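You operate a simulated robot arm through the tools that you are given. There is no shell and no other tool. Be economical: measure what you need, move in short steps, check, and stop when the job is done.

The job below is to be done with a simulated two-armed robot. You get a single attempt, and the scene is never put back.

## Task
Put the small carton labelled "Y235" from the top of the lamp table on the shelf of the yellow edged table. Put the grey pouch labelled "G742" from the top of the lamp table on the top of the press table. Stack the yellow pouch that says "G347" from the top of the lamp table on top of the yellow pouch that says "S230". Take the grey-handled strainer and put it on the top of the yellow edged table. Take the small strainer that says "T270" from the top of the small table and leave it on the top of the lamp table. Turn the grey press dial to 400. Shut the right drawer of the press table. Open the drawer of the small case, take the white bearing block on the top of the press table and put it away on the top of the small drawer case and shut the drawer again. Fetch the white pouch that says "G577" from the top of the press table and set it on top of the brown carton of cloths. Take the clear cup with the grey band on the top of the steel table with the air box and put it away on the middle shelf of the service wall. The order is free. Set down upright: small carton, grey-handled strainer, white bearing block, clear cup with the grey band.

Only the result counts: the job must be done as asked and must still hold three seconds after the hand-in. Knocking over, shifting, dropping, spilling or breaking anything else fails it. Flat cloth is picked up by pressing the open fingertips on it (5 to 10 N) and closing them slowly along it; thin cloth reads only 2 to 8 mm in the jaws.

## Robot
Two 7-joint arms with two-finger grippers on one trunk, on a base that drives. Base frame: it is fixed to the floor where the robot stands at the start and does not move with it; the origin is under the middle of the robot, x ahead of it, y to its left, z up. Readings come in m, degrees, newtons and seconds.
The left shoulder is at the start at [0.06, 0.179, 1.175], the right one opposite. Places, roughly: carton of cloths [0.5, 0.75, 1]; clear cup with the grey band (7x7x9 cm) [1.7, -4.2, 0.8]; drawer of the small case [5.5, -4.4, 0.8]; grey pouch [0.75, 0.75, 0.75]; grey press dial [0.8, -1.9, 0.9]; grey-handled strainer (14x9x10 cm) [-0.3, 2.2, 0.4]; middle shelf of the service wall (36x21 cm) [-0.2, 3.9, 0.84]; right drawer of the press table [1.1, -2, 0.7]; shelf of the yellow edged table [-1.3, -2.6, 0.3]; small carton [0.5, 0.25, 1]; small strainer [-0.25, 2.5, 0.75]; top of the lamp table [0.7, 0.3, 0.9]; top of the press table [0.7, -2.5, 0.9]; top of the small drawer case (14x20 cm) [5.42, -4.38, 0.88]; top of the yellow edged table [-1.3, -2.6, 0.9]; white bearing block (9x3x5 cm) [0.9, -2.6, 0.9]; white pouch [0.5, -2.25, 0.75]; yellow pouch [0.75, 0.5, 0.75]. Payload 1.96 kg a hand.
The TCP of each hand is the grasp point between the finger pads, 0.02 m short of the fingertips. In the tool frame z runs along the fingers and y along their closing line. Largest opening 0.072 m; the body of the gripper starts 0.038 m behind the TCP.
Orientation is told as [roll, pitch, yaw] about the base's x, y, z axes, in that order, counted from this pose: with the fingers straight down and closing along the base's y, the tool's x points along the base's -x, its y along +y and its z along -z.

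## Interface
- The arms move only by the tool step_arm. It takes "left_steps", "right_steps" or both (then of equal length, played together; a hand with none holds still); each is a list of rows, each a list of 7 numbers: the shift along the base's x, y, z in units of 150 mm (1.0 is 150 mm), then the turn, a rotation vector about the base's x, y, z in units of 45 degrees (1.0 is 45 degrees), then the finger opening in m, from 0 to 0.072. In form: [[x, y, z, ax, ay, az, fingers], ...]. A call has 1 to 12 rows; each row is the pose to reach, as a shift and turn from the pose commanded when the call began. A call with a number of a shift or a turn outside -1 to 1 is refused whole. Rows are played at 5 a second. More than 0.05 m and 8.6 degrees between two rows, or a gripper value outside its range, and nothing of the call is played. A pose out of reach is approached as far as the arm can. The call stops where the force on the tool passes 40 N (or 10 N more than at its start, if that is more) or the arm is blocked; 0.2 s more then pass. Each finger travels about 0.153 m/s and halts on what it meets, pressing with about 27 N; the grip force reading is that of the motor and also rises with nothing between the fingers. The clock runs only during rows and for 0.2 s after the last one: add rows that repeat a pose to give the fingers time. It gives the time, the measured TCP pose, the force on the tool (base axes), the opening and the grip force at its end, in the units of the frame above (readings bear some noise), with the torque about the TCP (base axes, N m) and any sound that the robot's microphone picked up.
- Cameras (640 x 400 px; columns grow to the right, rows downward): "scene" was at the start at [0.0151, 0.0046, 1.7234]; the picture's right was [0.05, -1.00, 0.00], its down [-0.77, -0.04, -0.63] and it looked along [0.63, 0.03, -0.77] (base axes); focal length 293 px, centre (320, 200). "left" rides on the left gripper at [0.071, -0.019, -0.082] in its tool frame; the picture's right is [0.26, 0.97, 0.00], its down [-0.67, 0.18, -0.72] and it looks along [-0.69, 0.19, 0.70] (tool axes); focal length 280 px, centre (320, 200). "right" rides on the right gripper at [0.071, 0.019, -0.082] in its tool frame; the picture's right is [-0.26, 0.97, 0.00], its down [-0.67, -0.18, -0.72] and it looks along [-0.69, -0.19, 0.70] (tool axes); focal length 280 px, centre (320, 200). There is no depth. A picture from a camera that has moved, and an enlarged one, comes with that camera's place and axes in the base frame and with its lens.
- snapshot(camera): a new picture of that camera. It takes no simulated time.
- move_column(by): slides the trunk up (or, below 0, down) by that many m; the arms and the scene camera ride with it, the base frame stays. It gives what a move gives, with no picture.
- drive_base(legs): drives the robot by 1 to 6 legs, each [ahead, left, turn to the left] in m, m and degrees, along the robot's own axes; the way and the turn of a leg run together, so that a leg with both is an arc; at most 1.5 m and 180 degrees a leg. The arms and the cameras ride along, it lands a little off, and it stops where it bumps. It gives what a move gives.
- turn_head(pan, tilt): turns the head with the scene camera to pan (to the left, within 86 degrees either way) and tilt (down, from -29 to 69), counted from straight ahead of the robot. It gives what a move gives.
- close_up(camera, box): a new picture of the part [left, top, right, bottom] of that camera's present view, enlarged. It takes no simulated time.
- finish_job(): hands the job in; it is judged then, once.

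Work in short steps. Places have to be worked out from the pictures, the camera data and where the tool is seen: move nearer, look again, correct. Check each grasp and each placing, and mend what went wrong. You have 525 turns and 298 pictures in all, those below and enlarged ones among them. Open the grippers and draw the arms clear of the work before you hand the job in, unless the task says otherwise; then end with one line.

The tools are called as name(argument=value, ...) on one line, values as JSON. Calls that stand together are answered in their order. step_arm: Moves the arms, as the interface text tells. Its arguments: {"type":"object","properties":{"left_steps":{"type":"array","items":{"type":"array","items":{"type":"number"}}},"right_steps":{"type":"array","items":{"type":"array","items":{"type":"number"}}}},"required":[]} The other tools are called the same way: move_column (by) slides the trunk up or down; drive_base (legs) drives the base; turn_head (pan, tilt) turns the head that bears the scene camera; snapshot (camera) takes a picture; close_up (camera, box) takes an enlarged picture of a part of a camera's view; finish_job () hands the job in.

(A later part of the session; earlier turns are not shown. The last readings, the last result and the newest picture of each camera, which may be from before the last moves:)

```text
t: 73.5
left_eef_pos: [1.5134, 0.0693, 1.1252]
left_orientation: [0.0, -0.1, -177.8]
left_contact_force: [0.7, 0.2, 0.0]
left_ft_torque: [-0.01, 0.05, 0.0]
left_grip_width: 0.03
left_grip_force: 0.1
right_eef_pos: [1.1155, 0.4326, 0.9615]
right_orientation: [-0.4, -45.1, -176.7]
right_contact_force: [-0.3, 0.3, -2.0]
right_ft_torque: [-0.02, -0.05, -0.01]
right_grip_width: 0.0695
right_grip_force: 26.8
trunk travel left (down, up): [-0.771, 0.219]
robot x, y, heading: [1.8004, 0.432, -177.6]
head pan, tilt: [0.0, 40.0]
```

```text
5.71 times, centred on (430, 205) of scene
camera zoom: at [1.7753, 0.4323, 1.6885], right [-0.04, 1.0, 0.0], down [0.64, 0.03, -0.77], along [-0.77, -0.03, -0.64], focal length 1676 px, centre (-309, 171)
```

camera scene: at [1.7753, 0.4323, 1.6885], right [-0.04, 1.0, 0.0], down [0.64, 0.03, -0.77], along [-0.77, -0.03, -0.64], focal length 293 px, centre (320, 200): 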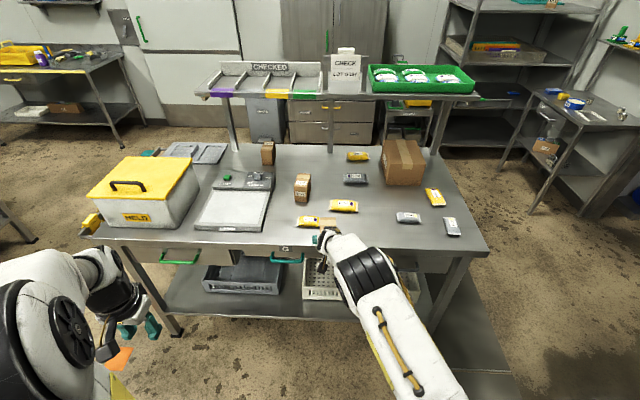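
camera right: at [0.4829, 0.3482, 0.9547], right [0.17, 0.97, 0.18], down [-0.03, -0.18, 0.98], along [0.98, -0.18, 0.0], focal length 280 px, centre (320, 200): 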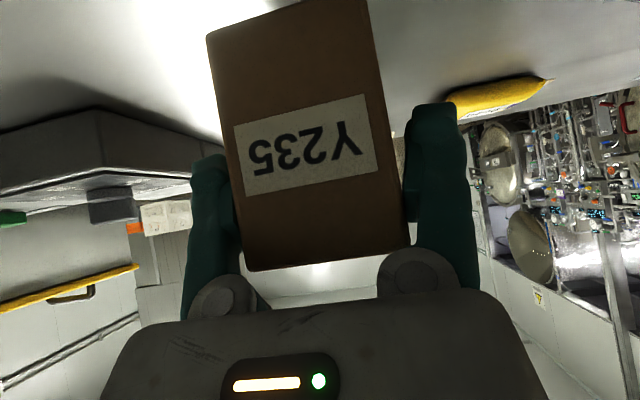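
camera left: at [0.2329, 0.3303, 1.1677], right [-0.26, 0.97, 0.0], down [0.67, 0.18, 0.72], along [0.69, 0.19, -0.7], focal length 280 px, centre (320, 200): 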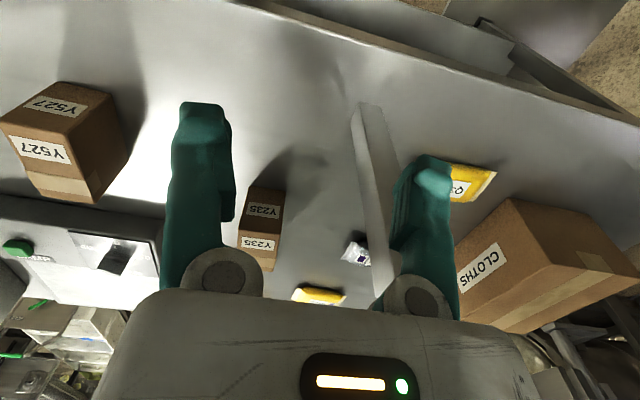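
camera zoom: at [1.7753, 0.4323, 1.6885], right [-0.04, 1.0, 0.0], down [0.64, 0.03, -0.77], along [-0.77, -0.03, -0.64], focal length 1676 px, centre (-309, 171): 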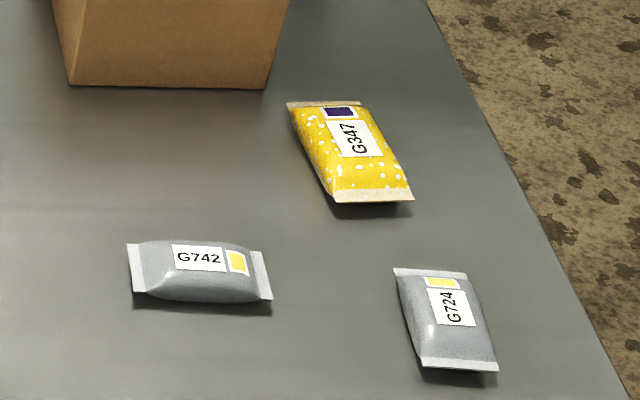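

Labels confirmed. Redo the arm move with smaller rows.

step_arm(right_steps=[[0, 0, 0.3, 0, 0, 0, 0.05], [0, 0, 0.6, 0, 0, 0, 0.05], [0.25, 0, 0.7, 0, 0, 0, 0.05], [0.55, 0, 0.7, 0, 0, 0, 0.05], [0.85, 0, 0.7, 0, 0, 0, 0.05], [1, 0, 0.7, 0, 0, 0, 0.05], [1, 0, 0.7, 0, 0, 0, 0.05]])

drive_base(legs=[[0, -0.8, -2.3], [0.38, 0, 0]])

turn_head(pan=25, tilt=55)

snapshot(camera="scene")

snapshot(camera="left")

```text
t: 75.1
left_eef_pos: [1.5129, 0.0677, 1.1247]
left_orientation: [0.0, -0.1, -177.7]
left_contact_force: [-0.4, -0.3, 0.3]
left_ft_torque: [0.01, -0.01, 0.02]
left_grip_width: 0.0301
left_grip_force: 0.1
right_eef_pos: [1.266, 0.4325, 1.0658]
right_orientation: [-0.3, -45.1, -176.8]
right_contact_force: [0.6, 0.2, -2.4]
right_ft_torque: [0.02, -0.08, -0.01]
right_grip_width: 0.0694
right_grip_force: 27.2
trunk travel left (down, up): [-0.771, 0.219]
robot x, y, heading: [1.8015, 0.4331, -177.7]
head pan, tilt: [0.0, 40.0]
```

```text
t: 81.4
left_eef_pos: [1.1042, 0.8835, 1.1269]
left_orientation: [0.1, -0.1, 179.3]
left_contact_force: [0.6, 1.2, -0.6]
left_ft_torque: [0.02, 0.02, 0.03]
left_grip_width: 0.03
left_grip_force: 0.0
right_eef_pos: [0.8769, 1.2587, 1.0658]
right_orientation: [-0.5, -45.0, -179.8]
right_contact_force: [0.1, -0.8, -2.5]
right_ft_torque: [0.04, -0.1, 0.03]
right_grip_width: 0.0696
right_grip_force: 27.3
trunk travel left (down, up): [-0.771, 0.219]
robot x, y, heading: [1.4114, 1.2307, 179.3]
head pan, tilt: [0.0, 40.0]
```

```text
t: 82.3
left_eef_pos: [1.1039, 0.8835, 1.1257]
left_orientation: [0.0, -0.1, 179.4]
left_contact_force: [0.9, 0.2, 0.0]
left_ft_torque: [-0.03, -0.01, 0.03]
left_grip_width: 0.0297
left_grip_force: 0.0
right_eef_pos: [0.8765, 1.2592, 1.0663]
right_orientation: [-0.3, -45.0, -179.9]
right_contact_force: [-0.3, -0.1, -2.0]
right_ft_torque: [0.0, -0.12, -0.03]
right_grip_width: 0.0696
right_grip_force: 27.1
trunk travel left (down, up): [-0.771, 0.219]
robot x, y, heading: [1.4159, 1.2275, 179.5]
head pan, tilt: [25.0, 55.0]
```

```text
267 pictures are left
camera scene: at [1.4041, 1.2015, 1.6679], right [-0.41, 0.91, 0.0], down [0.75, 0.34, -0.57], along [-0.52, -0.24, -0.82], focal length 293 px, centre (320, 200)
```

scene: 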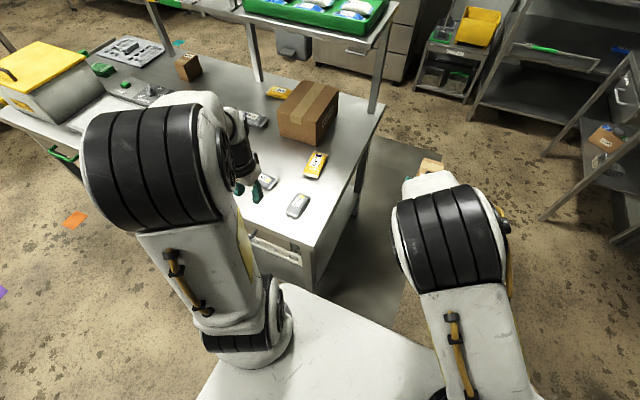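

```text
266 pictures are left
camera left: at [1.1775, 0.8999, 1.2058], right [0.25, -0.97, 0.0], down [-0.68, -0.17, 0.72], along [-0.69, -0.18, -0.7], focal length 280 px, centre (320, 200)
```

left: 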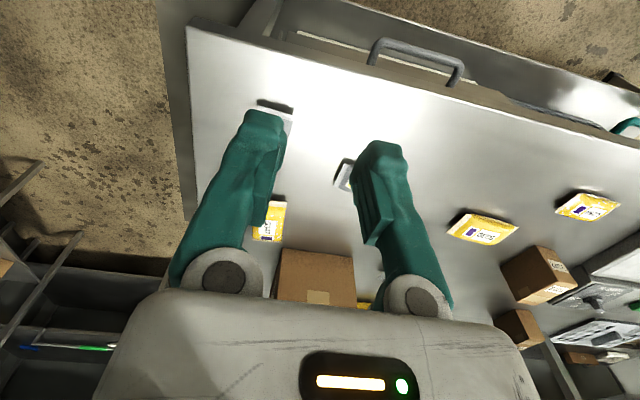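

G347 located at about (0.785, 0.892). I extend the left hand toward it in two moves.

step_arm(left_steps=[[-0.3, 0, 0, 0, 0, 0, 0.072], [-0.6, 0, 0, 0, 0, 0, 0.072], [-0.9, 0, -0.1, 0, 0, 0, 0.072], [-1, 0, -0.3, 0, 0, 0, 0.072], [-1, 0, -0.4, 0, 0, 0, 0.072]])

step_arm(left_steps=[[-0.3, 0, 0, 0, 0, 0, 0.072], [-0.6, 0, 0, 0, 0, 0, 0.072], [-0.85, 0, 0, 0, 0, 0, 0.072], [-0.85, 0, 0, 0, 0, 0, 0.072]])

snapshot(camera="left")

```text
t: 83.5
left_eef_pos: [0.9546, 0.8832, 1.0643]
left_orientation: [0.1, -0.1, 179.3]
left_contact_force: [0.2, -0.2, -0.1]
left_ft_torque: [0.01, 0.02, 0.02]
left_grip_width: 0.072
left_grip_force: 0.1
right_eef_pos: [0.8772, 1.2602, 1.0658]
right_orientation: [-0.3, -45.1, -179.8]
right_contact_force: [0.1, 0.0, -3.1]
right_ft_torque: [-0.03, -0.08, -0.02]
right_grip_width: 0.0696
right_grip_force: 27.0
trunk travel left (down, up): [-0.771, 0.219]
robot x, y, heading: [1.4108, 1.2322, 179.5]
head pan, tilt: [25.0, 55.0]
```

```text
t: 84.5
left_eef_pos: [0.8976, 0.8836, 1.0648]
left_orientation: [0.1, 0.0, 179.2]
left_contact_force: [0.5, 0.6, 0.4]
left_ft_torque: [0.0, -0.04, 0.0]
left_grip_width: 0.0718
left_grip_force: 0.0
left hand out of reach, approached as far as the arm can: row 2, 3, 4
right_eef_pos: [0.875, 1.2594, 1.0648]
right_orientation: [-0.3, -45.0, -179.7]
right_contact_force: [-0.3, 0.6, -2.3]
right_ft_torque: [0.01, -0.08, 0.02]
right_grip_width: 0.0696
right_grip_force: 26.2
trunk travel left (down, up): [-0.771, 0.219]
robot x, y, heading: [1.4101, 1.2298, 179.3]
head pan, tilt: [25.0, 55.0]
```

```text
265 pictures are left
camera left: at [0.9707, 0.8998, 1.145], right [0.25, -0.97, 0.0], down [-0.68, -0.17, 0.72], along [-0.69, -0.18, -0.7], focal length 280 px, centre (320, 200)
```

left: 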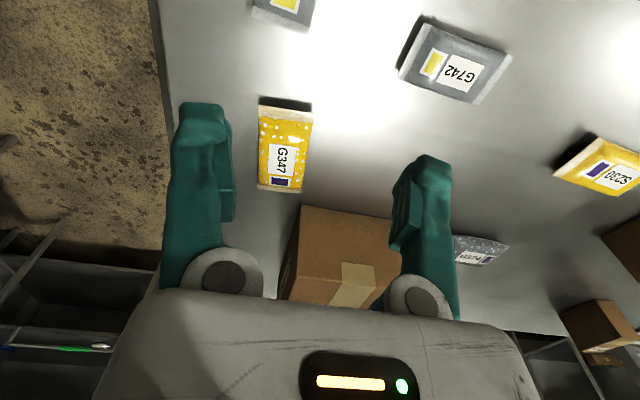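

Vertical reach ends at x≈0.90, so I tilt the hand 30° forward (and yaw ~7° to match the pouch) and extend over G347.

step_arm(left_steps=[[0, 0, 0, -0.01, 0.166, 0.038, 0.072], [0, 0, 0, -0.02, 0.333, 0.076, 0.072], [0, 0, 0, -0.03, 0.5, 0.114, 0.072], [0, 0, 0, -0.041, 0.666, 0.152, 0.072], [-0.25, 0.03, -0.1, -0.041, 0.666, 0.152, 0.072], [-0.5, 0.06, -0.2, -0.041, 0.666, 0.152, 0.072], [-0.72, 0.06, -0.4, -0.041, 0.666, 0.152, 0.072], [-0.72, 0.06, -0.4, -0.041, 0.666, 0.152, 0.072]])

snapshot(camera="left")

```text
t: 86.3
left_eef_pos: [0.7914, 0.8921, 1.0062]
left_orientation: [0.4, -30.1, -173.8]
left_contact_force: [-1.2, 0.0, 0.5]
left_ft_torque: [0.01, 0.03, -0.01]
left_grip_width: 0.0723
left_grip_force: 0.1
right_eef_pos: [0.8771, 1.2588, 1.0663]
right_orientation: [-0.3, -45.0, -179.7]
right_contact_force: [1.2, 0.4, -2.9]
right_ft_torque: [-0.01, -0.1, 0.0]
right_grip_width: 0.0695
right_grip_force: 27.7
trunk travel left (down, up): [-0.771, 0.219]
robot x, y, heading: [1.4099, 1.2329, 179.3]
head pan, tilt: [25.0, 55.0]
```

```text
264 pictures are left
camera left: at [0.8929, 0.9221, 1.0403], right [0.33, -0.93, -0.12], down [-0.2, -0.2, 0.96], along [-0.92, -0.29, -0.26], focal length 280 px, centre (320, 200)
```

left: 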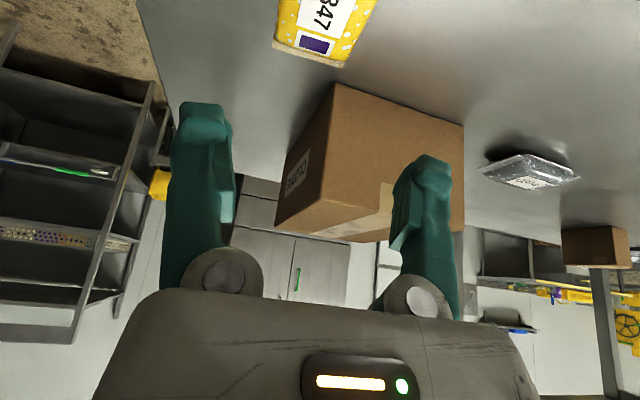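

Aligned. Lower to z≈0.912 and check.

step_arm(left_steps=[[-0.04, 0, -0.2, 0, 0, 0, 0.072], [-0.04, 0, -0.4, 0, 0, 0, 0.072], [-0.04, 0, -0.55, 0, 0, 0, 0.072], [-0.04, 0, -0.63, 0, 0, 0, 0.072], [-0.04, 0, -0.63, 0, 0, 0, 0.072]])

snapshot(camera="left")

close_up(camera="scene", box=[180, 90, 380, 215])

```text
t: 87.5
left_eef_pos: [0.7839, 0.8922, 0.9112]
left_orientation: [0.5, -30.1, -173.9]
left_contact_force: [-0.2, -1.3, -0.1]
left_ft_torque: [0.0, -0.01, -0.02]
left_grip_width: 0.0717
left_grip_force: 0.1
right_eef_pos: [0.8753, 1.2589, 1.0647]
right_orientation: [-0.4, -45.1, -179.8]
right_contact_force: [0.7, 0.7, -2.2]
right_ft_torque: [-0.04, -0.07, 0.01]
right_grip_width: 0.0695
right_grip_force: 26.3
trunk travel left (down, up): [-0.771, 0.219]
robot x, y, heading: [1.412, 1.2287, 179.1]
head pan, tilt: [25.0, 55.0]
```

```text
263 pictures are left
camera left: at [0.886, 0.9225, 0.9445], right [0.33, -0.93, -0.12], down [-0.2, -0.2, 0.96], along [-0.92, -0.29, -0.26], focal length 280 px, centre (320, 200)
```

left: 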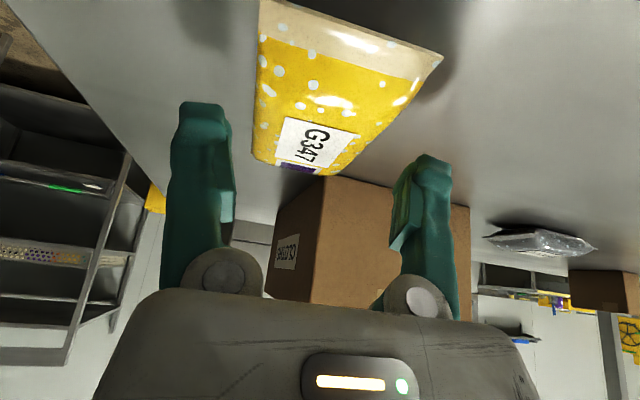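

```text
3.20 times, centred on (280, 152) of scene
camera zoom: at [1.4042, 1.2016, 1.6679], right [-0.41, 0.91, 0.0], down [0.75, 0.34, -0.57], along [-0.52, -0.24, -0.82], focal length 939 px, centre (448, 352)
```

zoom: 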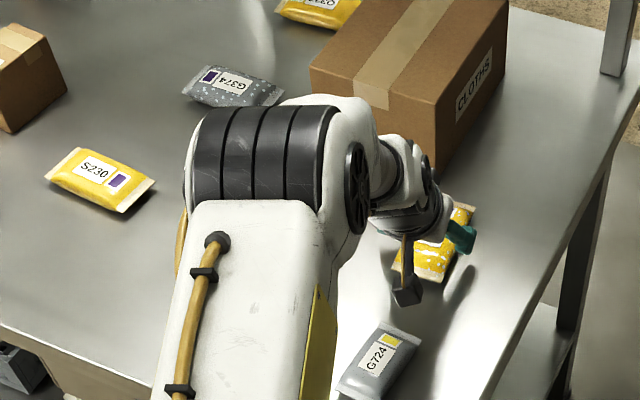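

The pouch is still ~3 cm below the TCP; table must be near z 0.85. Lower 2.8 cm in small rows.

step_arm(left_steps=[[0, 0, -0.06, 0, 0, 0, 0.072], [0, 0, -0.12, 0, 0, 0, 0.072], [0, 0, -0.18, 0, 0, 0, 0.072], [0, 0, -0.18, 0, 0, 0, 0.072]])

snapshot(camera="left")

```text
t: 88.5
left_eef_pos: [0.784, 0.8916, 0.8833]
left_orientation: [0.5, -30.1, -173.8]
left_contact_force: [0.6, 0.9, 0.5]
left_ft_torque: [0.01, -0.03, 0.01]
left_grip_width: 0.0718
left_grip_force: 0.1
right_eef_pos: [0.8767, 1.2598, 1.0663]
right_orientation: [-0.4, -45.0, -179.8]
right_contact_force: [-0.2, -0.2, -2.5]
right_ft_torque: [-0.02, -0.1, 0.0]
right_grip_width: 0.0695
right_grip_force: 27.2
trunk travel left (down, up): [-0.771, 0.219]
robot x, y, heading: [1.4097, 1.2301, 179.3]
head pan, tilt: [25.0, 55.0]
```

```text
261 pictures are left
camera left: at [0.8857, 0.9218, 0.9171], right [0.33, -0.93, -0.12], down [-0.2, -0.2, 0.96], along [-0.92, -0.29, -0.26], focal length 280 px, centre (320, 200)
```

left: 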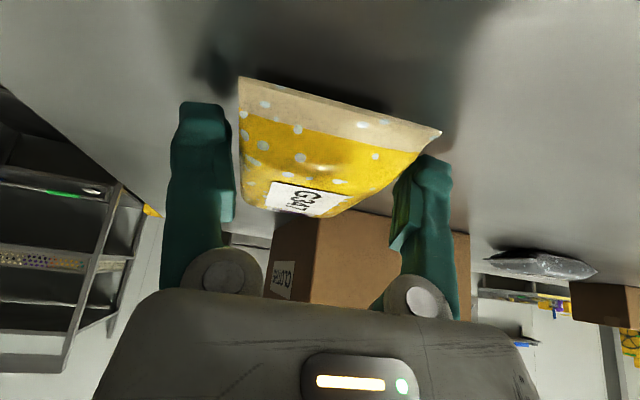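

Pouch lies between the fingers. Lower 5 mm more and close gently.

step_arm(left_steps=[[0, 0, -0.035, 0, 0, 0, 0.072], [0, 0, -0.035, 0, 0, 0, 0.06], [0, 0, -0.035, 0, 0, 0, 0.048], [0, 0, -0.035, 0, 0, 0, 0.036], [0, 0, -0.035, 0, 0, 0, 0.02], [0, 0, -0.035, 0, 0, 0, 0.01], [0, 0, -0.035, 0, 0, 0, 0.01]])

snapshot(camera="left")

```text
t: 90.1
left_eef_pos: [0.7852, 0.8929, 0.8788]
left_orientation: [0.6, -30.2, -173.9]
left_contact_force: [-2.6, 3.2, 11.2]
left_ft_torque: [0.3, 0.05, 0.03]
left_grip_width: 0.065
left_grip_force: 27.2
right_eef_pos: [0.876, 1.2603, 1.0665]
right_orientation: [-0.3, -45.0, -179.8]
right_contact_force: [0.6, -0.1, -3.2]
right_ft_torque: [0.02, -0.11, 0.03]
right_grip_width: 0.07
right_grip_force: 27.1
trunk travel left (down, up): [-0.771, 0.219]
robot x, y, heading: [1.4166, 1.2331, 179.4]
head pan, tilt: [25.0, 55.0]
```

```text
260 pictures are left
camera left: at [0.8861, 0.9226, 0.9131], right [0.33, -0.93, -0.12], down [-0.2, -0.2, 0.96], along [-0.92, -0.29, -0.26], focal length 280 px, centre (320, 200)
```

left: 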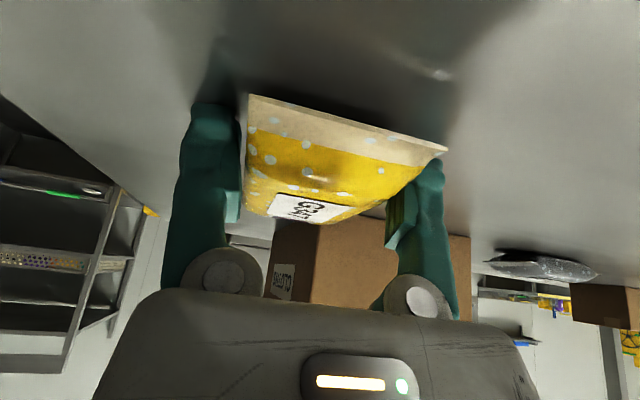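

Gripped at 0.065 with fingertips on the table (table z ≈ 0.857). Lift 10 cm.

step_arm(left_steps=[[0, 0, 0.1, 0, 0, 0, 0.01], [0, 0, 0.3, 0, 0, 0, 0.01], [0, 0, 0.6, 0, 0, 0, 0.01], [0, 0, 0.8, 0, 0, 0, 0.01], [0, 0, 0.8, 0, 0, 0, 0.01]])

snapshot(camera="left")

```text
t: 91.3
left_eef_pos: [0.7833, 0.8928, 0.9975]
left_orientation: [0.5, -30.0, -173.9]
left_contact_force: [0.3, 0.2, -1.1]
left_ft_torque: [0.02, 0.0, -0.02]
left_grip_width: 0.065
left_grip_force: 26.9
right_eef_pos: [0.8762, 1.2582, 1.0653]
right_orientation: [-0.4, -45.0, -179.8]
right_contact_force: [1.3, 0.7, -2.5]
right_ft_torque: [0.04, -0.06, -0.02]
right_grip_width: 0.0695
right_grip_force: 27.5
trunk travel left (down, up): [-0.771, 0.219]
robot x, y, heading: [1.4146, 1.2336, 179.3]
head pan, tilt: [25.0, 55.0]
```

```text
259 pictures are left
camera left: at [0.8854, 0.922, 1.032], right [0.33, -0.93, -0.12], down [-0.2, -0.2, 0.96], along [-0.92, -0.29, -0.26], focal length 280 px, centre (320, 200)
```

left: 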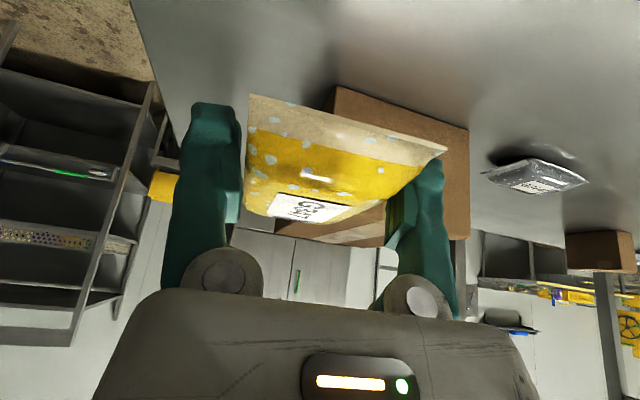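

Held. I raise and pull back to x≈0.86, then slide the base left (−y) 0.40 m to bring G347 over S230.

step_arm(left_steps=[[0.2, 0, 0.2, 0, 0, 0, 0.01], [0.4, 0, 0.4, 0, 0, 0, 0.01], [0.5, 0, 0.5, 0, 0, 0, 0.01], [0.5, 0, 0.5, 0, 0, 0, 0.01]])

drive_base(legs=[[0, 0.4, 0]])

snapshot(camera="scene")

snapshot(camera="left")

```text
t: 92.3
left_eef_pos: [0.8602, 0.8928, 1.0732]
left_orientation: [0.4, -30.1, -173.8]
left_contact_force: [-0.3, -0.3, -0.8]
left_ft_torque: [-0.05, -0.03, -0.04]
left_grip_width: 0.0646
left_grip_force: 27.4
right_eef_pos: [0.8765, 1.2592, 1.0648]
right_orientation: [-0.4, -45.0, -179.8]
right_contact_force: [-0.5, -0.4, -3.2]
right_ft_torque: [-0.02, -0.05, 0.0]
right_grip_width: 0.0697
right_grip_force: 27.1
trunk travel left (down, up): [-0.771, 0.219]
robot x, y, heading: [1.4103, 1.2322, 179.7]
head pan, tilt: [25.0, 55.0]
```

```text
t: 94.8
left_eef_pos: [0.8521, 0.4948, 1.0719]
left_orientation: [0.4, -30.0, -174.0]
left_contact_force: [-0.4, -0.8, -1.3]
left_ft_torque: [0.02, -0.01, -0.01]
left_grip_width: 0.0646
left_grip_force: 27.0
right_eef_pos: [0.8712, 0.8624, 1.0655]
right_orientation: [-0.4, -45.0, -180.0]
right_contact_force: [-0.1, 0.6, -3.5]
right_ft_torque: [0.0, -0.07, -0.01]
right_grip_width: 0.0694
right_grip_force: 26.5
trunk travel left (down, up): [-0.771, 0.219]
robot x, y, heading: [1.4033, 0.8304, 179.0]
head pan, tilt: [25.0, 55.0]
```

```text
258 pictures are left
camera scene: at [1.398, 0.8024, 1.6679], right [-0.41, 0.91, 0.0], down [0.75, 0.33, -0.57], along [-0.52, -0.23, -0.82], focal length 293 px, centre (320, 200)
```

scene: 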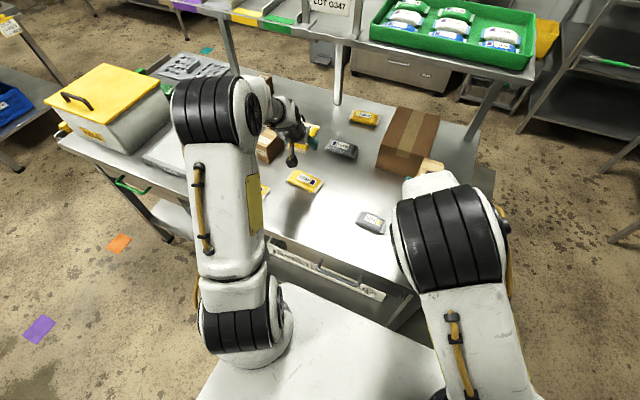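

```text
257 pictures are left
camera left: at [0.9543, 0.5237, 1.1067], right [0.33, -0.94, -0.12], down [-0.2, -0.2, 0.96], along [-0.92, -0.29, -0.26], focal length 280 px, centre (320, 200)
```

left: 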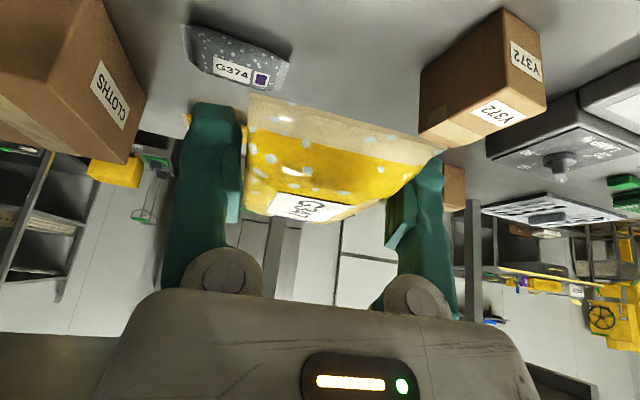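

close_up(camera="scene", box=[240, 100, 400, 200])

```text
4.00 times, centred on (320, 150) of scene
camera zoom: at [1.398, 0.8024, 1.6679], right [-0.41, 0.91, 0.0], down [0.75, 0.33, -0.57], along [-0.52, -0.23, -0.82], focal length 1174 px, centre (320, 400)
```

zoom: 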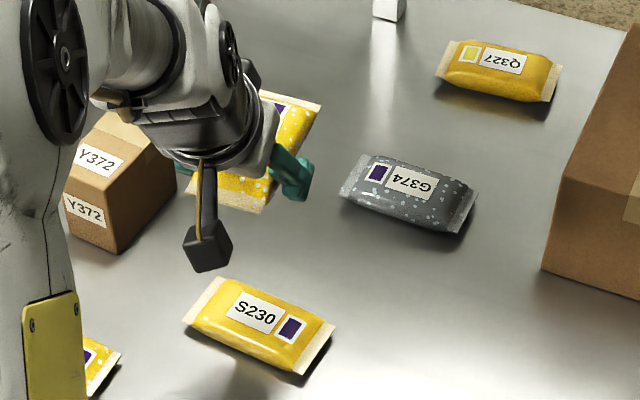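

S230 center ≈ (0.838, 0.497), lying along y. I lower G347 crosswise onto it, first to z≈0.925.

step_arm(left_steps=[[-0.08, 0.013, -0.25, 0, 0, 0, 0.01], [-0.08, 0.013, -0.5, 0, 0, 0, 0.01], [-0.08, 0.013, -0.75, 0, 0, 0, 0.01], [-0.08, 0.013, -0.98, 0, 0, 0, 0.01], [-0.08, 0.013, -0.98, 0, 0, 0, 0.01]])

close_up(camera="scene", box=[240, 100, 400, 200])

snapshot(camera="left")

```text
t: 96.0
left_eef_pos: [0.8423, 0.4958, 0.9259]
left_orientation: [0.5, -30.1, -173.9]
left_contact_force: [0.1, -0.5, -1.5]
left_ft_torque: [0.0, -0.04, 0.0]
left_grip_width: 0.0644
left_grip_force: 26.6
right_eef_pos: [0.8714, 0.8611, 1.0662]
right_orientation: [-0.4, -45.0, -179.9]
right_contact_force: [-0.5, 0.5, -4.1]
right_ft_torque: [0.0, -0.09, -0.02]
right_grip_width: 0.0696
right_grip_force: 27.5
trunk travel left (down, up): [-0.771, 0.219]
robot x, y, heading: [1.4019, 0.8307, 179.1]
head pan, tilt: [25.0, 55.0]
```

```text
4.00 times, centred on (320, 150) of scene
camera zoom: at [1.3988, 0.8022, 1.6679], right [-0.41, 0.91, 0.0], down [0.75, 0.33, -0.57], along [-0.52, -0.23, -0.82], focal length 1174 px, centre (320, 400)
```

zoom: 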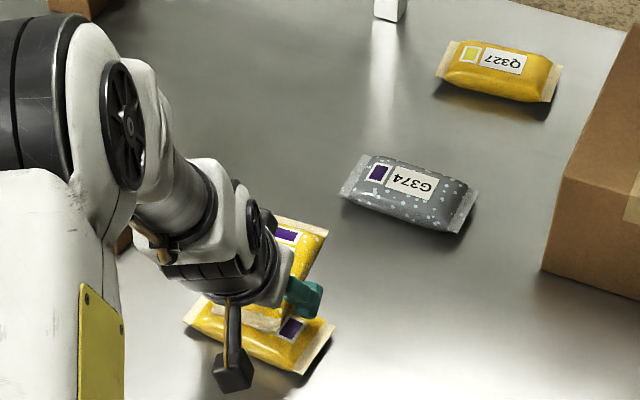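

```text
254 pictures are left
camera left: at [0.9426, 0.5253, 0.9592], right [0.33, -0.94, -0.12], down [-0.2, -0.2, 0.96], along [-0.92, -0.29, -0.26], focal length 280 px, centre (320, 200)
```

left: 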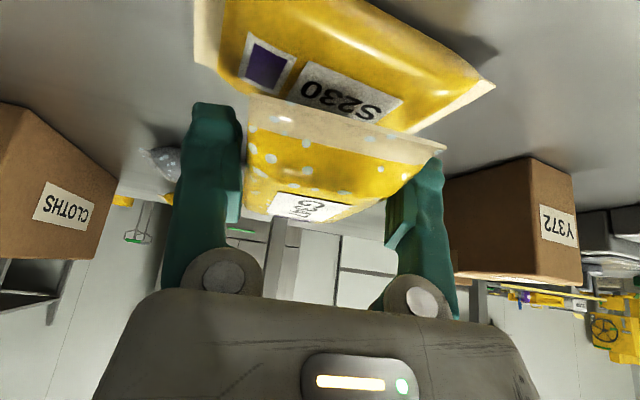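

G347's center is about 2 cm ahead (−x) of the TCP, so I shift +0.02 in x to centre it on S230, then creep down.

step_arm(left_steps=[[0.06, 0, 0.03, 0, 0, 0, 0.01], [0.13, 0, 0.03, 0, 0, 0, 0.01], [0.13, 0, -0.03, 0, 0, 0, 0.01], [0.13, 0, -0.08, 0, 0, 0, 0.01], [0.13, 0, -0.08, 0, 0, 0, 0.01]])

snapshot(camera="left")

```text
t: 97.2
left_eef_pos: [0.86, 0.4965, 0.9146]
left_orientation: [0.4, -30.1, -174.1]
left_contact_force: [-0.3, 0.6, -1.0]
left_ft_torque: [-0.01, 0.0, 0.01]
left_grip_width: 0.0648
left_grip_force: 26.7
right_eef_pos: [0.8708, 0.861, 1.0655]
right_orientation: [-0.5, -44.9, -180.0]
right_contact_force: [0.1, 0.4, -2.5]
right_ft_torque: [-0.02, -0.1, 0.0]
right_grip_width: 0.0696
right_grip_force: 27.0
trunk travel left (down, up): [-0.771, 0.219]
robot x, y, heading: [1.408, 0.8324, 179.1]
head pan, tilt: [25.0, 55.0]
```

```text
253 pictures are left
camera left: at [0.9616, 0.5259, 0.9476], right [0.33, -0.94, -0.12], down [-0.2, -0.2, 0.96], along [-0.92, -0.29, -0.26], focal length 280 px, centre (320, 200)
```

left: 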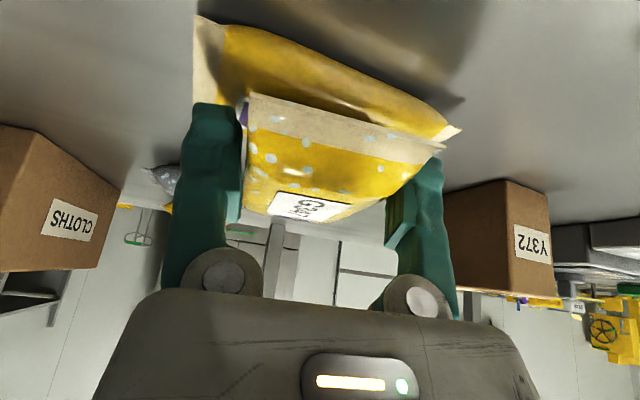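

Centered. Creep down in small steps to touch.

step_arm(left_steps=[[0, 0, -0.03, 0, 0, 0, 0.01], [0, 0, -0.05, 0, 0, 0, 0.01], [0, 0, -0.05, 0, 0, 0, 0.01]])

```text
t: 98.0
left_eef_pos: [0.8595, 0.4962, 0.9074]
left_orientation: [0.7, -30.2, -174.0]
left_contact_force: [-1.2, -1.5, 6.3]
left_ft_torque: [-0.23, 0.06, 0.0]
left_grip_width: 0.0641
left_grip_force: 27.0
right_eef_pos: [0.8716, 0.8626, 1.0656]
right_orientation: [-0.5, -45.1, -180.1]
right_contact_force: [-0.3, 0.7, -3.4]
right_ft_torque: [0.02, -0.06, -0.01]
right_grip_width: 0.0697
right_grip_force: 27.2
trunk travel left (down, up): [-0.771, 0.219]
robot x, y, heading: [1.4037, 0.8345, 179.3]
head pan, tilt: [25.0, 55.0]
```

Contact felt (6 N). Release slowly and withdraw straight back up along the fingers.

step_arm(left_steps=[[0, 0, 0, 0, 0, 0, 0.066], [0, 0, 0.01, 0, 0, 0, 0.069], [0, 0, 0.01, 0, 0, 0, 0.072], [0, 0, 0.01, 0, 0, 0, 0.072], [0.06, 0, 0.12, 0, 0, 0, 0.072], [0.2, 0, 0.36, 0, 0, 0, 0.072], [0.3, 0, 0.6, 0, 0, 0, 0.072], [0.4, 0, 0.8, 0, 0, 0, 0.072], [0.4, 0, 0.8, 0, 0, 0, 0.072]])

close_up(camera="scene", box=[240, 100, 400, 200])

snapshot(camera="left")

```text
t: 100.0
left_eef_pos: [0.9211, 0.4969, 1.0257]
left_orientation: [0.4, -29.9, -174.0]
left_contact_force: [-0.6, 0.2, 0.4]
left_ft_torque: [-0.02, 0.02, -0.01]
left_grip_width: 0.072
left_grip_force: 0.0
right_eef_pos: [0.8707, 0.8621, 1.0652]
right_orientation: [-0.4, -45.1, -180.0]
right_contact_force: [0.4, 0.0, -2.5]
right_ft_torque: [-0.02, -0.09, 0.02]
right_grip_width: 0.0696
right_grip_force: 26.8
trunk travel left (down, up): [-0.771, 0.219]
robot x, y, heading: [1.4074, 0.8325, 178.9]
head pan, tilt: [25.0, 55.0]
```

```text
4.00 times, centred on (320, 150) of scene
camera zoom: at [1.3972, 0.8019, 1.6678], right [-0.41, 0.91, 0.0], down [0.75, 0.33, -0.57], along [-0.52, -0.23, -0.82], focal length 1174 px, centre (320, 400)
```

zoom: 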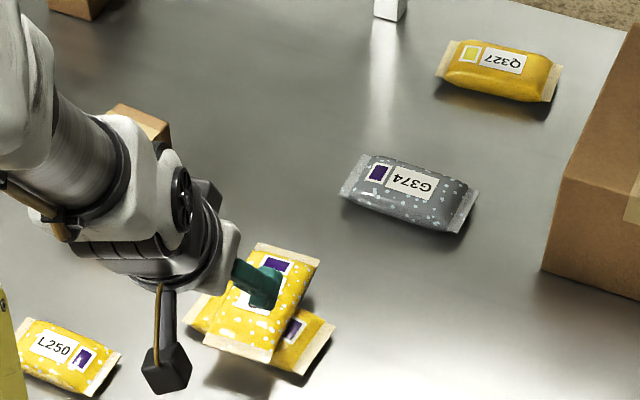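

```text
251 pictures are left
camera left: at [1.0217, 0.5248, 1.0604], right [0.33, -0.94, -0.12], down [-0.21, -0.2, 0.96], along [-0.92, -0.29, -0.26], focal length 280 px, centre (320, 200)
```

left: 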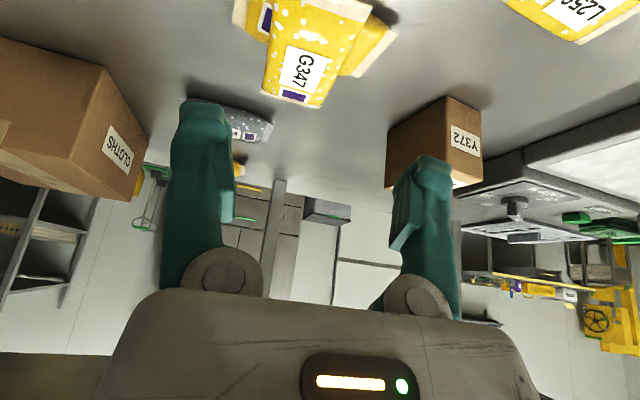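

Stack looks good and stable. Next G742 at about (0.878, 0.762), lying along y. I bring the left hand back to vertical, raise/draw in the right hand slightly.

step_arm(left_steps=[[0.2, 0, 0.2, 0.01, -0.166, -0.038, 0.072], [0.4, 0, 0.3, 0.02, -0.333, -0.076, 0.072], [0.6, 0, 0.3, 0.03, -0.5, -0.114, 0.072], [0.6, 0, 0.3, 0.041, -0.666, -0.152, 0.072], [0.6, 0, 0.3, 0.041, -0.666, -0.152, 0.072]], right_steps=[[0, 0, 0.2, 0, 0, 0, 0.05], [0.2, 0, 0.3, 0, 0, 0, 0.05], [0.33, 0, 0.3, 0, 0, 0, 0.05], [0.33, 0, 0.3, 0, 0, 0, 0.05], [0.33, 0, 0.3, 0, 0, 0, 0.05]])

step_arm(left_steps=[[0, 0, 0, 0, 0, -0.18, 0.072], [0, 0, 0, 0, 0, -0.36, 0.072], [0, 0, 0, 0, 0, -0.54, 0.072], [0, 0, 0, 0, 0, -0.72, 0.072], [0, 0, 0, 0, 0, -0.9, 0.072], [0, 0, 0, 0, 0, -1, 0.072], [0, 0, 0, 0, 0, -1, 0.072]])

step_arm(left_steps=[[0, 0, 0, 0, 0, -0.18, 0.072], [0, 0, 0, 0, 0, -0.36, 0.072], [0, 0, 0, 0, 0, -0.54, 0.072], [0, 0, 0, 0, 0, -0.72, 0.072], [0, 0, 0, 0, 0, -0.9, 0.072], [0, 0, 0, 0, 0, -1, 0.072], [0, 0, 0, 0, 0, -1, 0.072]])

```text
t: 101.2
left_eef_pos: [1.0126, 0.4966, 1.0719]
left_orientation: [0.0, 0.0, 179.1]
left_contact_force: [-0.3, -0.9, -1.1]
left_ft_torque: [0.02, 0.04, 0.01]
left_grip_width: 0.0719
left_grip_force: 0.1
right_eef_pos: [0.921, 0.8621, 1.1121]
right_orientation: [-0.3, -45.1, -180.1]
right_contact_force: [0.4, 0.5, -3.0]
right_ft_torque: [0.0, -0.06, 0.01]
right_grip_width: 0.0696
right_grip_force: 26.9
trunk travel left (down, up): [-0.771, 0.219]
robot x, y, heading: [1.4013, 0.8299, 179.2]
head pan, tilt: [25.0, 55.0]
```

```text
t: 102.8
left_eef_pos: [1.0109, 0.4966, 1.072]
left_orientation: [-0.1, -0.1, 134.1]
left_contact_force: [0.1, -0.1, -0.6]
left_ft_torque: [-0.02, 0.04, 0.02]
left_grip_width: 0.0719
left_grip_force: 0.0
right_eef_pos: [0.9205, 0.8617, 1.1116]
right_orientation: [-0.4, -44.9, -180.0]
right_contact_force: [0.6, 0.1, -3.2]
right_ft_torque: [-0.01, -0.09, 0.03]
right_grip_width: 0.0699
right_grip_force: 26.9
trunk travel left (down, up): [-0.771, 0.219]
robot x, y, heading: [1.4063, 0.8294, 179.3]
head pan, tilt: [25.0, 55.0]
```

```text
t: 104.4
left_eef_pos: [1.0089, 0.4973, 1.0709]
left_orientation: [-0.1, -0.1, 88.9]
left_contact_force: [-0.1, -0.8, -0.1]
left_ft_torque: [-0.02, 0.04, -0.01]
left_grip_width: 0.0721
left_grip_force: 0.0
right_eef_pos: [0.9206, 0.8632, 1.1108]
right_orientation: [-0.4, -45.0, -180.1]
right_contact_force: [0.6, 0.0, -3.1]
right_ft_torque: [0.02, -0.12, -0.01]
right_grip_width: 0.0696
right_grip_force: 26.9
trunk travel left (down, up): [-0.771, 0.219]
robot x, y, heading: [1.4048, 0.8347, 179.0]
head pan, tilt: [25.0, 55.0]
```

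Yaw 90° reached. I shift the hand +0.15 in y and drive 0.115 m to the right and 0.05 ahead so it comes near G742.

step_arm(left_steps=[[0, 0.3, 0, 0, 0, 0, 0.072], [0, 0.6, 0, 0, 0, 0, 0.072], [0, 0.85, 0, 0, 0, 0, 0.072], [0, 0.85, 0, 0, 0, 0, 0.072]])

drive_base(legs=[[0.05, -0.13, 0]])

snapshot(camera="left")

snapshot(camera="scene")

```text
t: 105.4
left_eef_pos: [1.011, 0.6261, 1.0717]
left_orientation: [0.0, -0.1, 89.1]
left_contact_force: [-0.4, 0.1, -0.1]
left_ft_torque: [0.04, 0.01, -0.01]
left_grip_width: 0.0724
left_grip_force: 0.0
right_eef_pos: [0.9204, 0.8615, 1.1117]
right_orientation: [-0.4, -44.9, -179.9]
right_contact_force: [0.1, 0.0, -2.4]
right_ft_torque: [0.04, -0.09, 0.01]
right_grip_width: 0.0694
right_grip_force: 26.8
trunk travel left (down, up): [-0.771, 0.219]
robot x, y, heading: [1.4037, 0.8324, 179.0]
head pan, tilt: [25.0, 55.0]
```

```text
t: 106.7
left_eef_pos: [0.962, 0.7549, 1.0708]
left_orientation: [0.0, 0.0, 89.1]
left_contact_force: [0.2, -0.5, 0.1]
left_ft_torque: [0.02, 0.0, -0.02]
left_grip_width: 0.072
left_grip_force: 0.1
right_eef_pos: [0.8727, 0.9898, 1.1125]
right_orientation: [-0.5, -45.0, -179.8]
right_contact_force: [0.2, 0.8, -3.1]
right_ft_torque: [0.01, -0.11, 0.02]
right_grip_width: 0.0695
right_grip_force: 27.1
trunk travel left (down, up): [-0.771, 0.219]
robot x, y, heading: [1.3576, 0.9625, 179.2]
head pan, tilt: [25.0, 55.0]
```

```text
250 pictures are left
camera left: at [0.9832, 0.6822, 1.1521], right [-0.97, -0.25, 0.0], down [-0.17, 0.68, 0.72], along [-0.18, 0.69, -0.7], focal length 280 px, centre (320, 200)
```

left: 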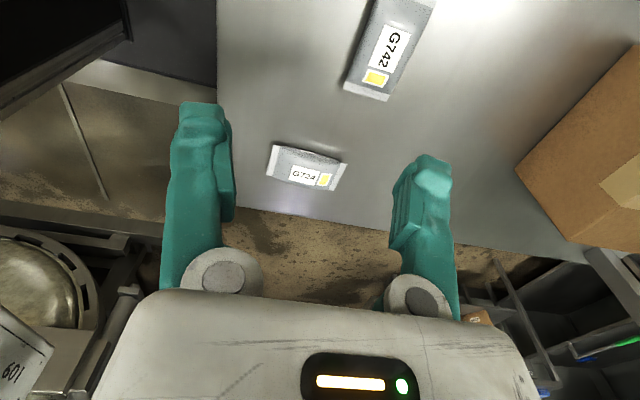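

```text
249 pictures are left
camera scene: at [1.3507, 0.9319, 1.6678], right [-0.41, 0.91, 0.0], down [0.75, 0.34, -0.57], along [-0.52, -0.23, -0.82], focal length 293 px, centre (320, 200)
```

scene: 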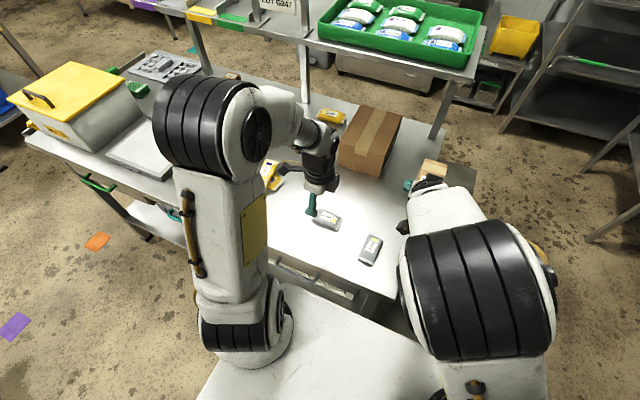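

G742 center ≈ (0.901, 0.745). Move over it and down to z≈0.95, then re-check.

step_arm(left_steps=[[-0.2, -0.03, -0.2, 0, 0, 0, 0.072], [-0.4, -0.06, -0.45, 0, 0, 0, 0.072], [-0.4, -0.06, -0.75, 0, 0, 0, 0.072], [-0.4, -0.06, -0.8, 0, 0, 0, 0.072], [-0.4, -0.06, -0.8, 0, 0, 0, 0.072]])

snapshot(camera="left")

close_up(camera="scene", box=[240, 150, 400, 250])

```text
t: 107.9
left_eef_pos: [0.9028, 0.7481, 0.9501]
left_orientation: [-0.1, -0.1, 89.2]
left_contact_force: [0.3, -0.4, 0.8]
left_ft_torque: [0.01, 0.05, 0.01]
left_grip_width: 0.0722
left_grip_force: 0.1
right_eef_pos: [0.8712, 0.9925, 1.1121]
right_orientation: [-0.3, -45.0, -179.9]
right_contact_force: [-0.3, 0.6, -2.4]
right_ft_torque: [-0.03, -0.06, 0.0]
right_grip_width: 0.0697
right_grip_force: 26.2
trunk travel left (down, up): [-0.771, 0.219]
robot x, y, heading: [1.3595, 0.9604, 179.2]
head pan, tilt: [25.0, 55.0]
```

```text
248 pictures are left
camera left: at [0.9227, 0.6743, 1.0313], right [-0.97, -0.25, 0.0], down [-0.17, 0.68, 0.72], along [-0.18, 0.69, -0.7], focal length 280 px, centre (320, 200)
```

left: 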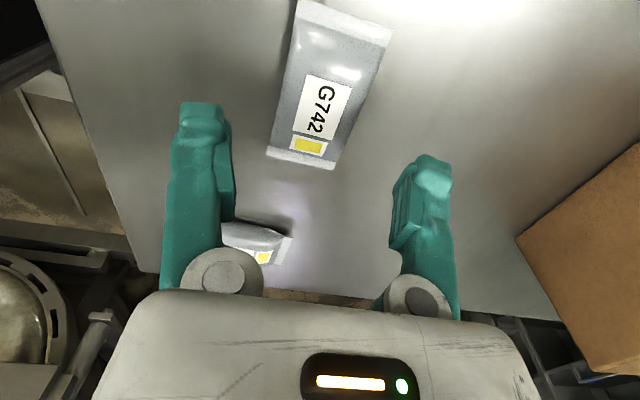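

```text
4.00 times, centred on (320, 200) of scene
camera zoom: at [1.3501, 0.9338, 1.6679], right [-0.41, 0.91, 0.0], down [0.75, 0.34, -0.57], along [-0.52, -0.23, -0.82], focal length 1174 px, centre (320, 200)
```

zoom: 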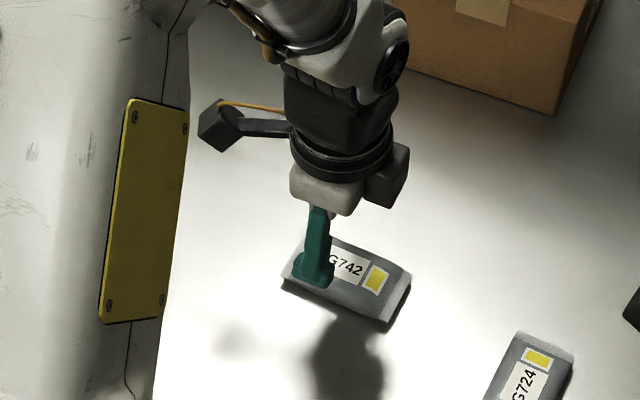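

Well aligned. Descend to z≈0.881 and close.

step_arm(left_steps=[[-0.01, 0.04, -0.2, 0, 0, 0, 0.072], [-0.01, 0.04, -0.36, 0, 0, 0, 0.072], [-0.01, 0.04, -0.45, 0, 0, 0, 0.072], [-0.01, 0.04, -0.455, 0, 0, 0, 0.072], [-0.01, 0.04, -0.455, 0, 0, 0, 0.06], [-0.01, 0.04, -0.455, 0, 0, 0, 0.045], [-0.01, 0.04, -0.455, 0, 0, 0, 0.03], [-0.01, 0.04, -0.455, 0, 0, 0, 0.01], [-0.01, 0.04, -0.455, 0, 0, 0, 0.01]])

snapshot(camera="left")

```text
t: 109.9
left_eef_pos: [0.9021, 0.7519, 0.8835]
left_orientation: [0.0, -0.2, 89.2]
left_contact_force: [0.4, -0.1, -0.2]
left_ft_torque: [0.0, -0.01, 0.03]
left_grip_width: 0.0487
left_grip_force: 27.2
right_eef_pos: [0.8715, 0.9917, 1.1116]
right_orientation: [-0.4, -45.1, -179.9]
right_contact_force: [0.0, -0.2, -3.3]
right_ft_torque: [0.01, -0.07, -0.02]
right_grip_width: 0.0694
right_grip_force: 26.9
trunk travel left (down, up): [-0.771, 0.219]
robot x, y, heading: [1.3601, 0.9665, 179.0]
head pan, tilt: [25.0, 55.0]
```

```text
246 pictures are left
camera left: at [0.9216, 0.6795, 0.9634], right [-0.97, -0.25, 0.0], down [-0.17, 0.68, 0.72], along [-0.18, 0.69, -0.7], focal length 280 px, centre (320, 200)
```

left: 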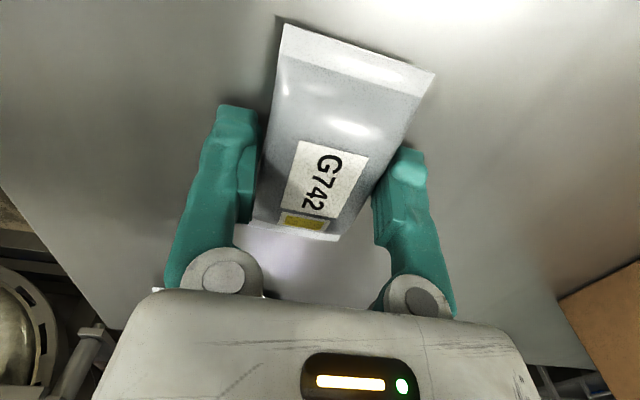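

Gripped. Lift 12 cm and back the base out 0.45 m.

step_arm(left_steps=[[0, 0, 0.2, 0, 0, 0, 0.01], [0, 0, 0.5, 0, 0, 0, 0.01], [0, 0, 0.8, 0, 0, 0, 0.01], [0, 0, 1, 0, 0, 0, 0.01], [0, 0, 1, 0, 0, 0, 0.01]])

drive_base(legs=[[-0.5, 0, 0]])

turn_head(pan=10, tilt=40)

snapshot(camera="scene")

```text
t: 111.1
left_eef_pos: [0.9018, 0.7529, 1.0347]
left_orientation: [0.0, 0.0, 89.2]
left_contact_force: [-0.3, 0.9, -0.5]
left_ft_torque: [0.0, -0.02, 0.02]
left_grip_width: 0.0488
left_grip_force: 27.1
right_eef_pos: [0.8719, 0.9918, 1.1106]
right_orientation: [-0.4, -45.1, -179.9]
right_contact_force: [0.2, -1.2, -2.8]
right_ft_torque: [0.01, -0.08, 0.02]
right_grip_width: 0.0694
right_grip_force: 27.5
trunk travel left (down, up): [-0.771, 0.219]
robot x, y, heading: [1.3585, 0.9651, 179.0]
head pan, tilt: [25.0, 55.0]
```

```text
t: 114.0
left_eef_pos: [1.401, 0.7433, 1.0334]
left_orientation: [0.0, -0.1, 89.6]
left_contact_force: [0.7, -0.6, -1.0]
left_ft_torque: [0.0, 0.03, 0.0]
left_grip_width: 0.049
left_grip_force: 27.3
right_eef_pos: [1.371, 0.9839, 1.1105]
right_orientation: [-0.4, -45.0, -179.6]
right_contact_force: [0.2, 0.6, -3.4]
right_ft_torque: [0.0, -0.12, -0.02]
right_grip_width: 0.0695
right_grip_force: 27.3
trunk travel left (down, up): [-0.771, 0.219]
robot x, y, heading: [1.8574, 0.9587, 179.4]
head pan, tilt: [25.0, 55.0]
```

```text
t: 114.8
left_eef_pos: [1.4009, 0.7438, 1.0352]
left_orientation: [0.0, -0.2, 89.6]
left_contact_force: [-0.3, 0.5, -1.1]
left_ft_torque: [-0.02, -0.02, -0.02]
left_grip_width: 0.0488
left_grip_force: 26.2
right_eef_pos: [1.3707, 0.9833, 1.1111]
right_orientation: [-0.4, -45.0, -179.6]
right_contact_force: [0.8, 0.0, -3.3]
right_ft_torque: [0.0, -0.06, 0.02]
right_grip_width: 0.0697
right_grip_force: 27.1
trunk travel left (down, up): [-0.771, 0.219]
robot x, y, heading: [1.8574, 0.9558, 179.6]
head pan, tilt: [10.0, 40.0]
```

```text
245 pictures are left
camera scene: at [1.8314, 0.9435, 1.6885], right [-0.17, 0.99, 0.0], down [0.63, 0.11, -0.77], along [-0.75, -0.13, -0.64], focal length 293 px, centre (320, 200)
```

scene: 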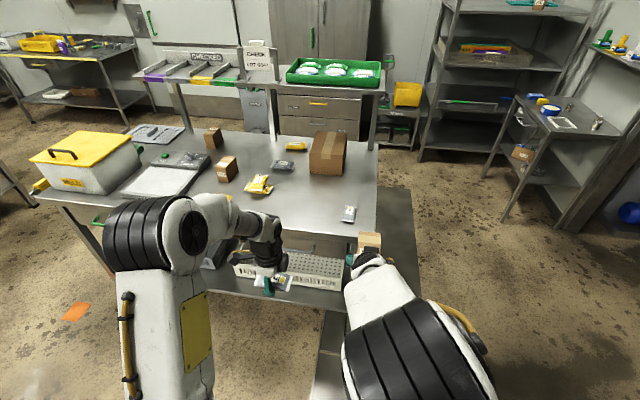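

Both items held. Now drive left along −y toward the press table's +x side and look.

drive_base(legs=[[-0.1, 1.2, 0], [0, 1.2, 0]])

turn_head(pan=25, tilt=35)

snapshot(camera="scene")

```text
t: 126.6
left_eef_pos: [1.4704, -1.6542, 1.0345]
left_orientation: [-0.1, 0.0, 89.3]
left_contact_force: [0.6, -0.2, -0.6]
left_ft_torque: [-0.01, -0.01, -0.01]
left_grip_width: 0.0485
left_grip_force: 26.5
right_eef_pos: [1.4422, -1.415, 1.1121]
right_orientation: [-0.4, -45.0, -179.8]
right_contact_force: [-0.1, 0.0, -2.7]
right_ft_torque: [0.02, -0.12, 0.0]
right_grip_width: 0.0694
right_grip_force: 27.1
trunk travel left (down, up): [-0.771, 0.219]
robot x, y, heading: [1.926, -1.4447, 179.3]
head pan, tilt: [10.0, 40.0]
```

```text
t: 127.4
left_eef_pos: [1.4713, -1.6551, 1.0341]
left_orientation: [-0.1, -0.1, 89.3]
left_contact_force: [-0.1, 0.1, 0.4]
left_ft_torque: [-0.01, -0.02, 0.0]
left_grip_width: 0.0487
left_grip_force: 27.0
right_eef_pos: [1.4418, -1.416, 1.1109]
right_orientation: [-0.4, -45.0, -179.8]
right_contact_force: [-0.4, 0.5, -3.8]
right_ft_torque: [-0.01, -0.08, -0.01]
right_grip_width: 0.0695
right_grip_force: 26.7
trunk travel left (down, up): [-0.771, 0.219]
robot x, y, heading: [1.9268, -1.4452, 179.2]
head pan, tilt: [25.0, 35.0]
```

```text
244 pictures are left
camera scene: at [1.905, -1.4798, 1.6961], right [-0.41, 0.91, 0.0], down [0.52, 0.24, -0.82], along [-0.75, -0.34, -0.57], focal length 293 px, centre (320, 200)
```

scene: 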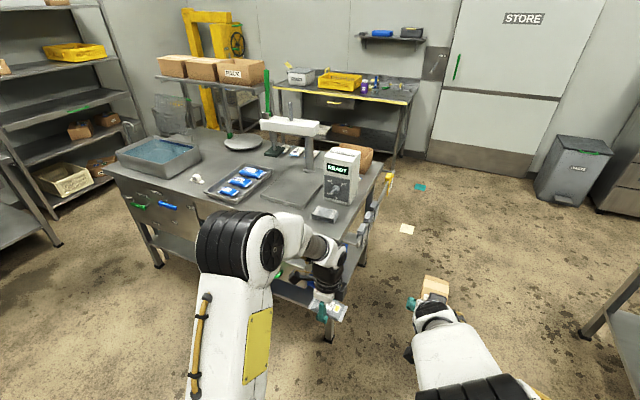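

close_up(camera="scene", box=[90, 60, 410, 260])

```text
2.00 times, centred on (250, 160) of scene
camera zoom: at [1.905, -1.4798, 1.6961], right [-0.41, 0.91, 0.0], down [0.52, 0.24, -0.82], along [-0.75, -0.34, -0.57], focal length 587 px, centre (460, 280)
```

zoom: 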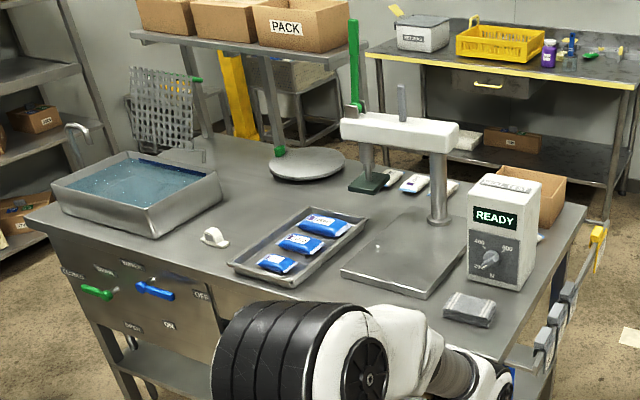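

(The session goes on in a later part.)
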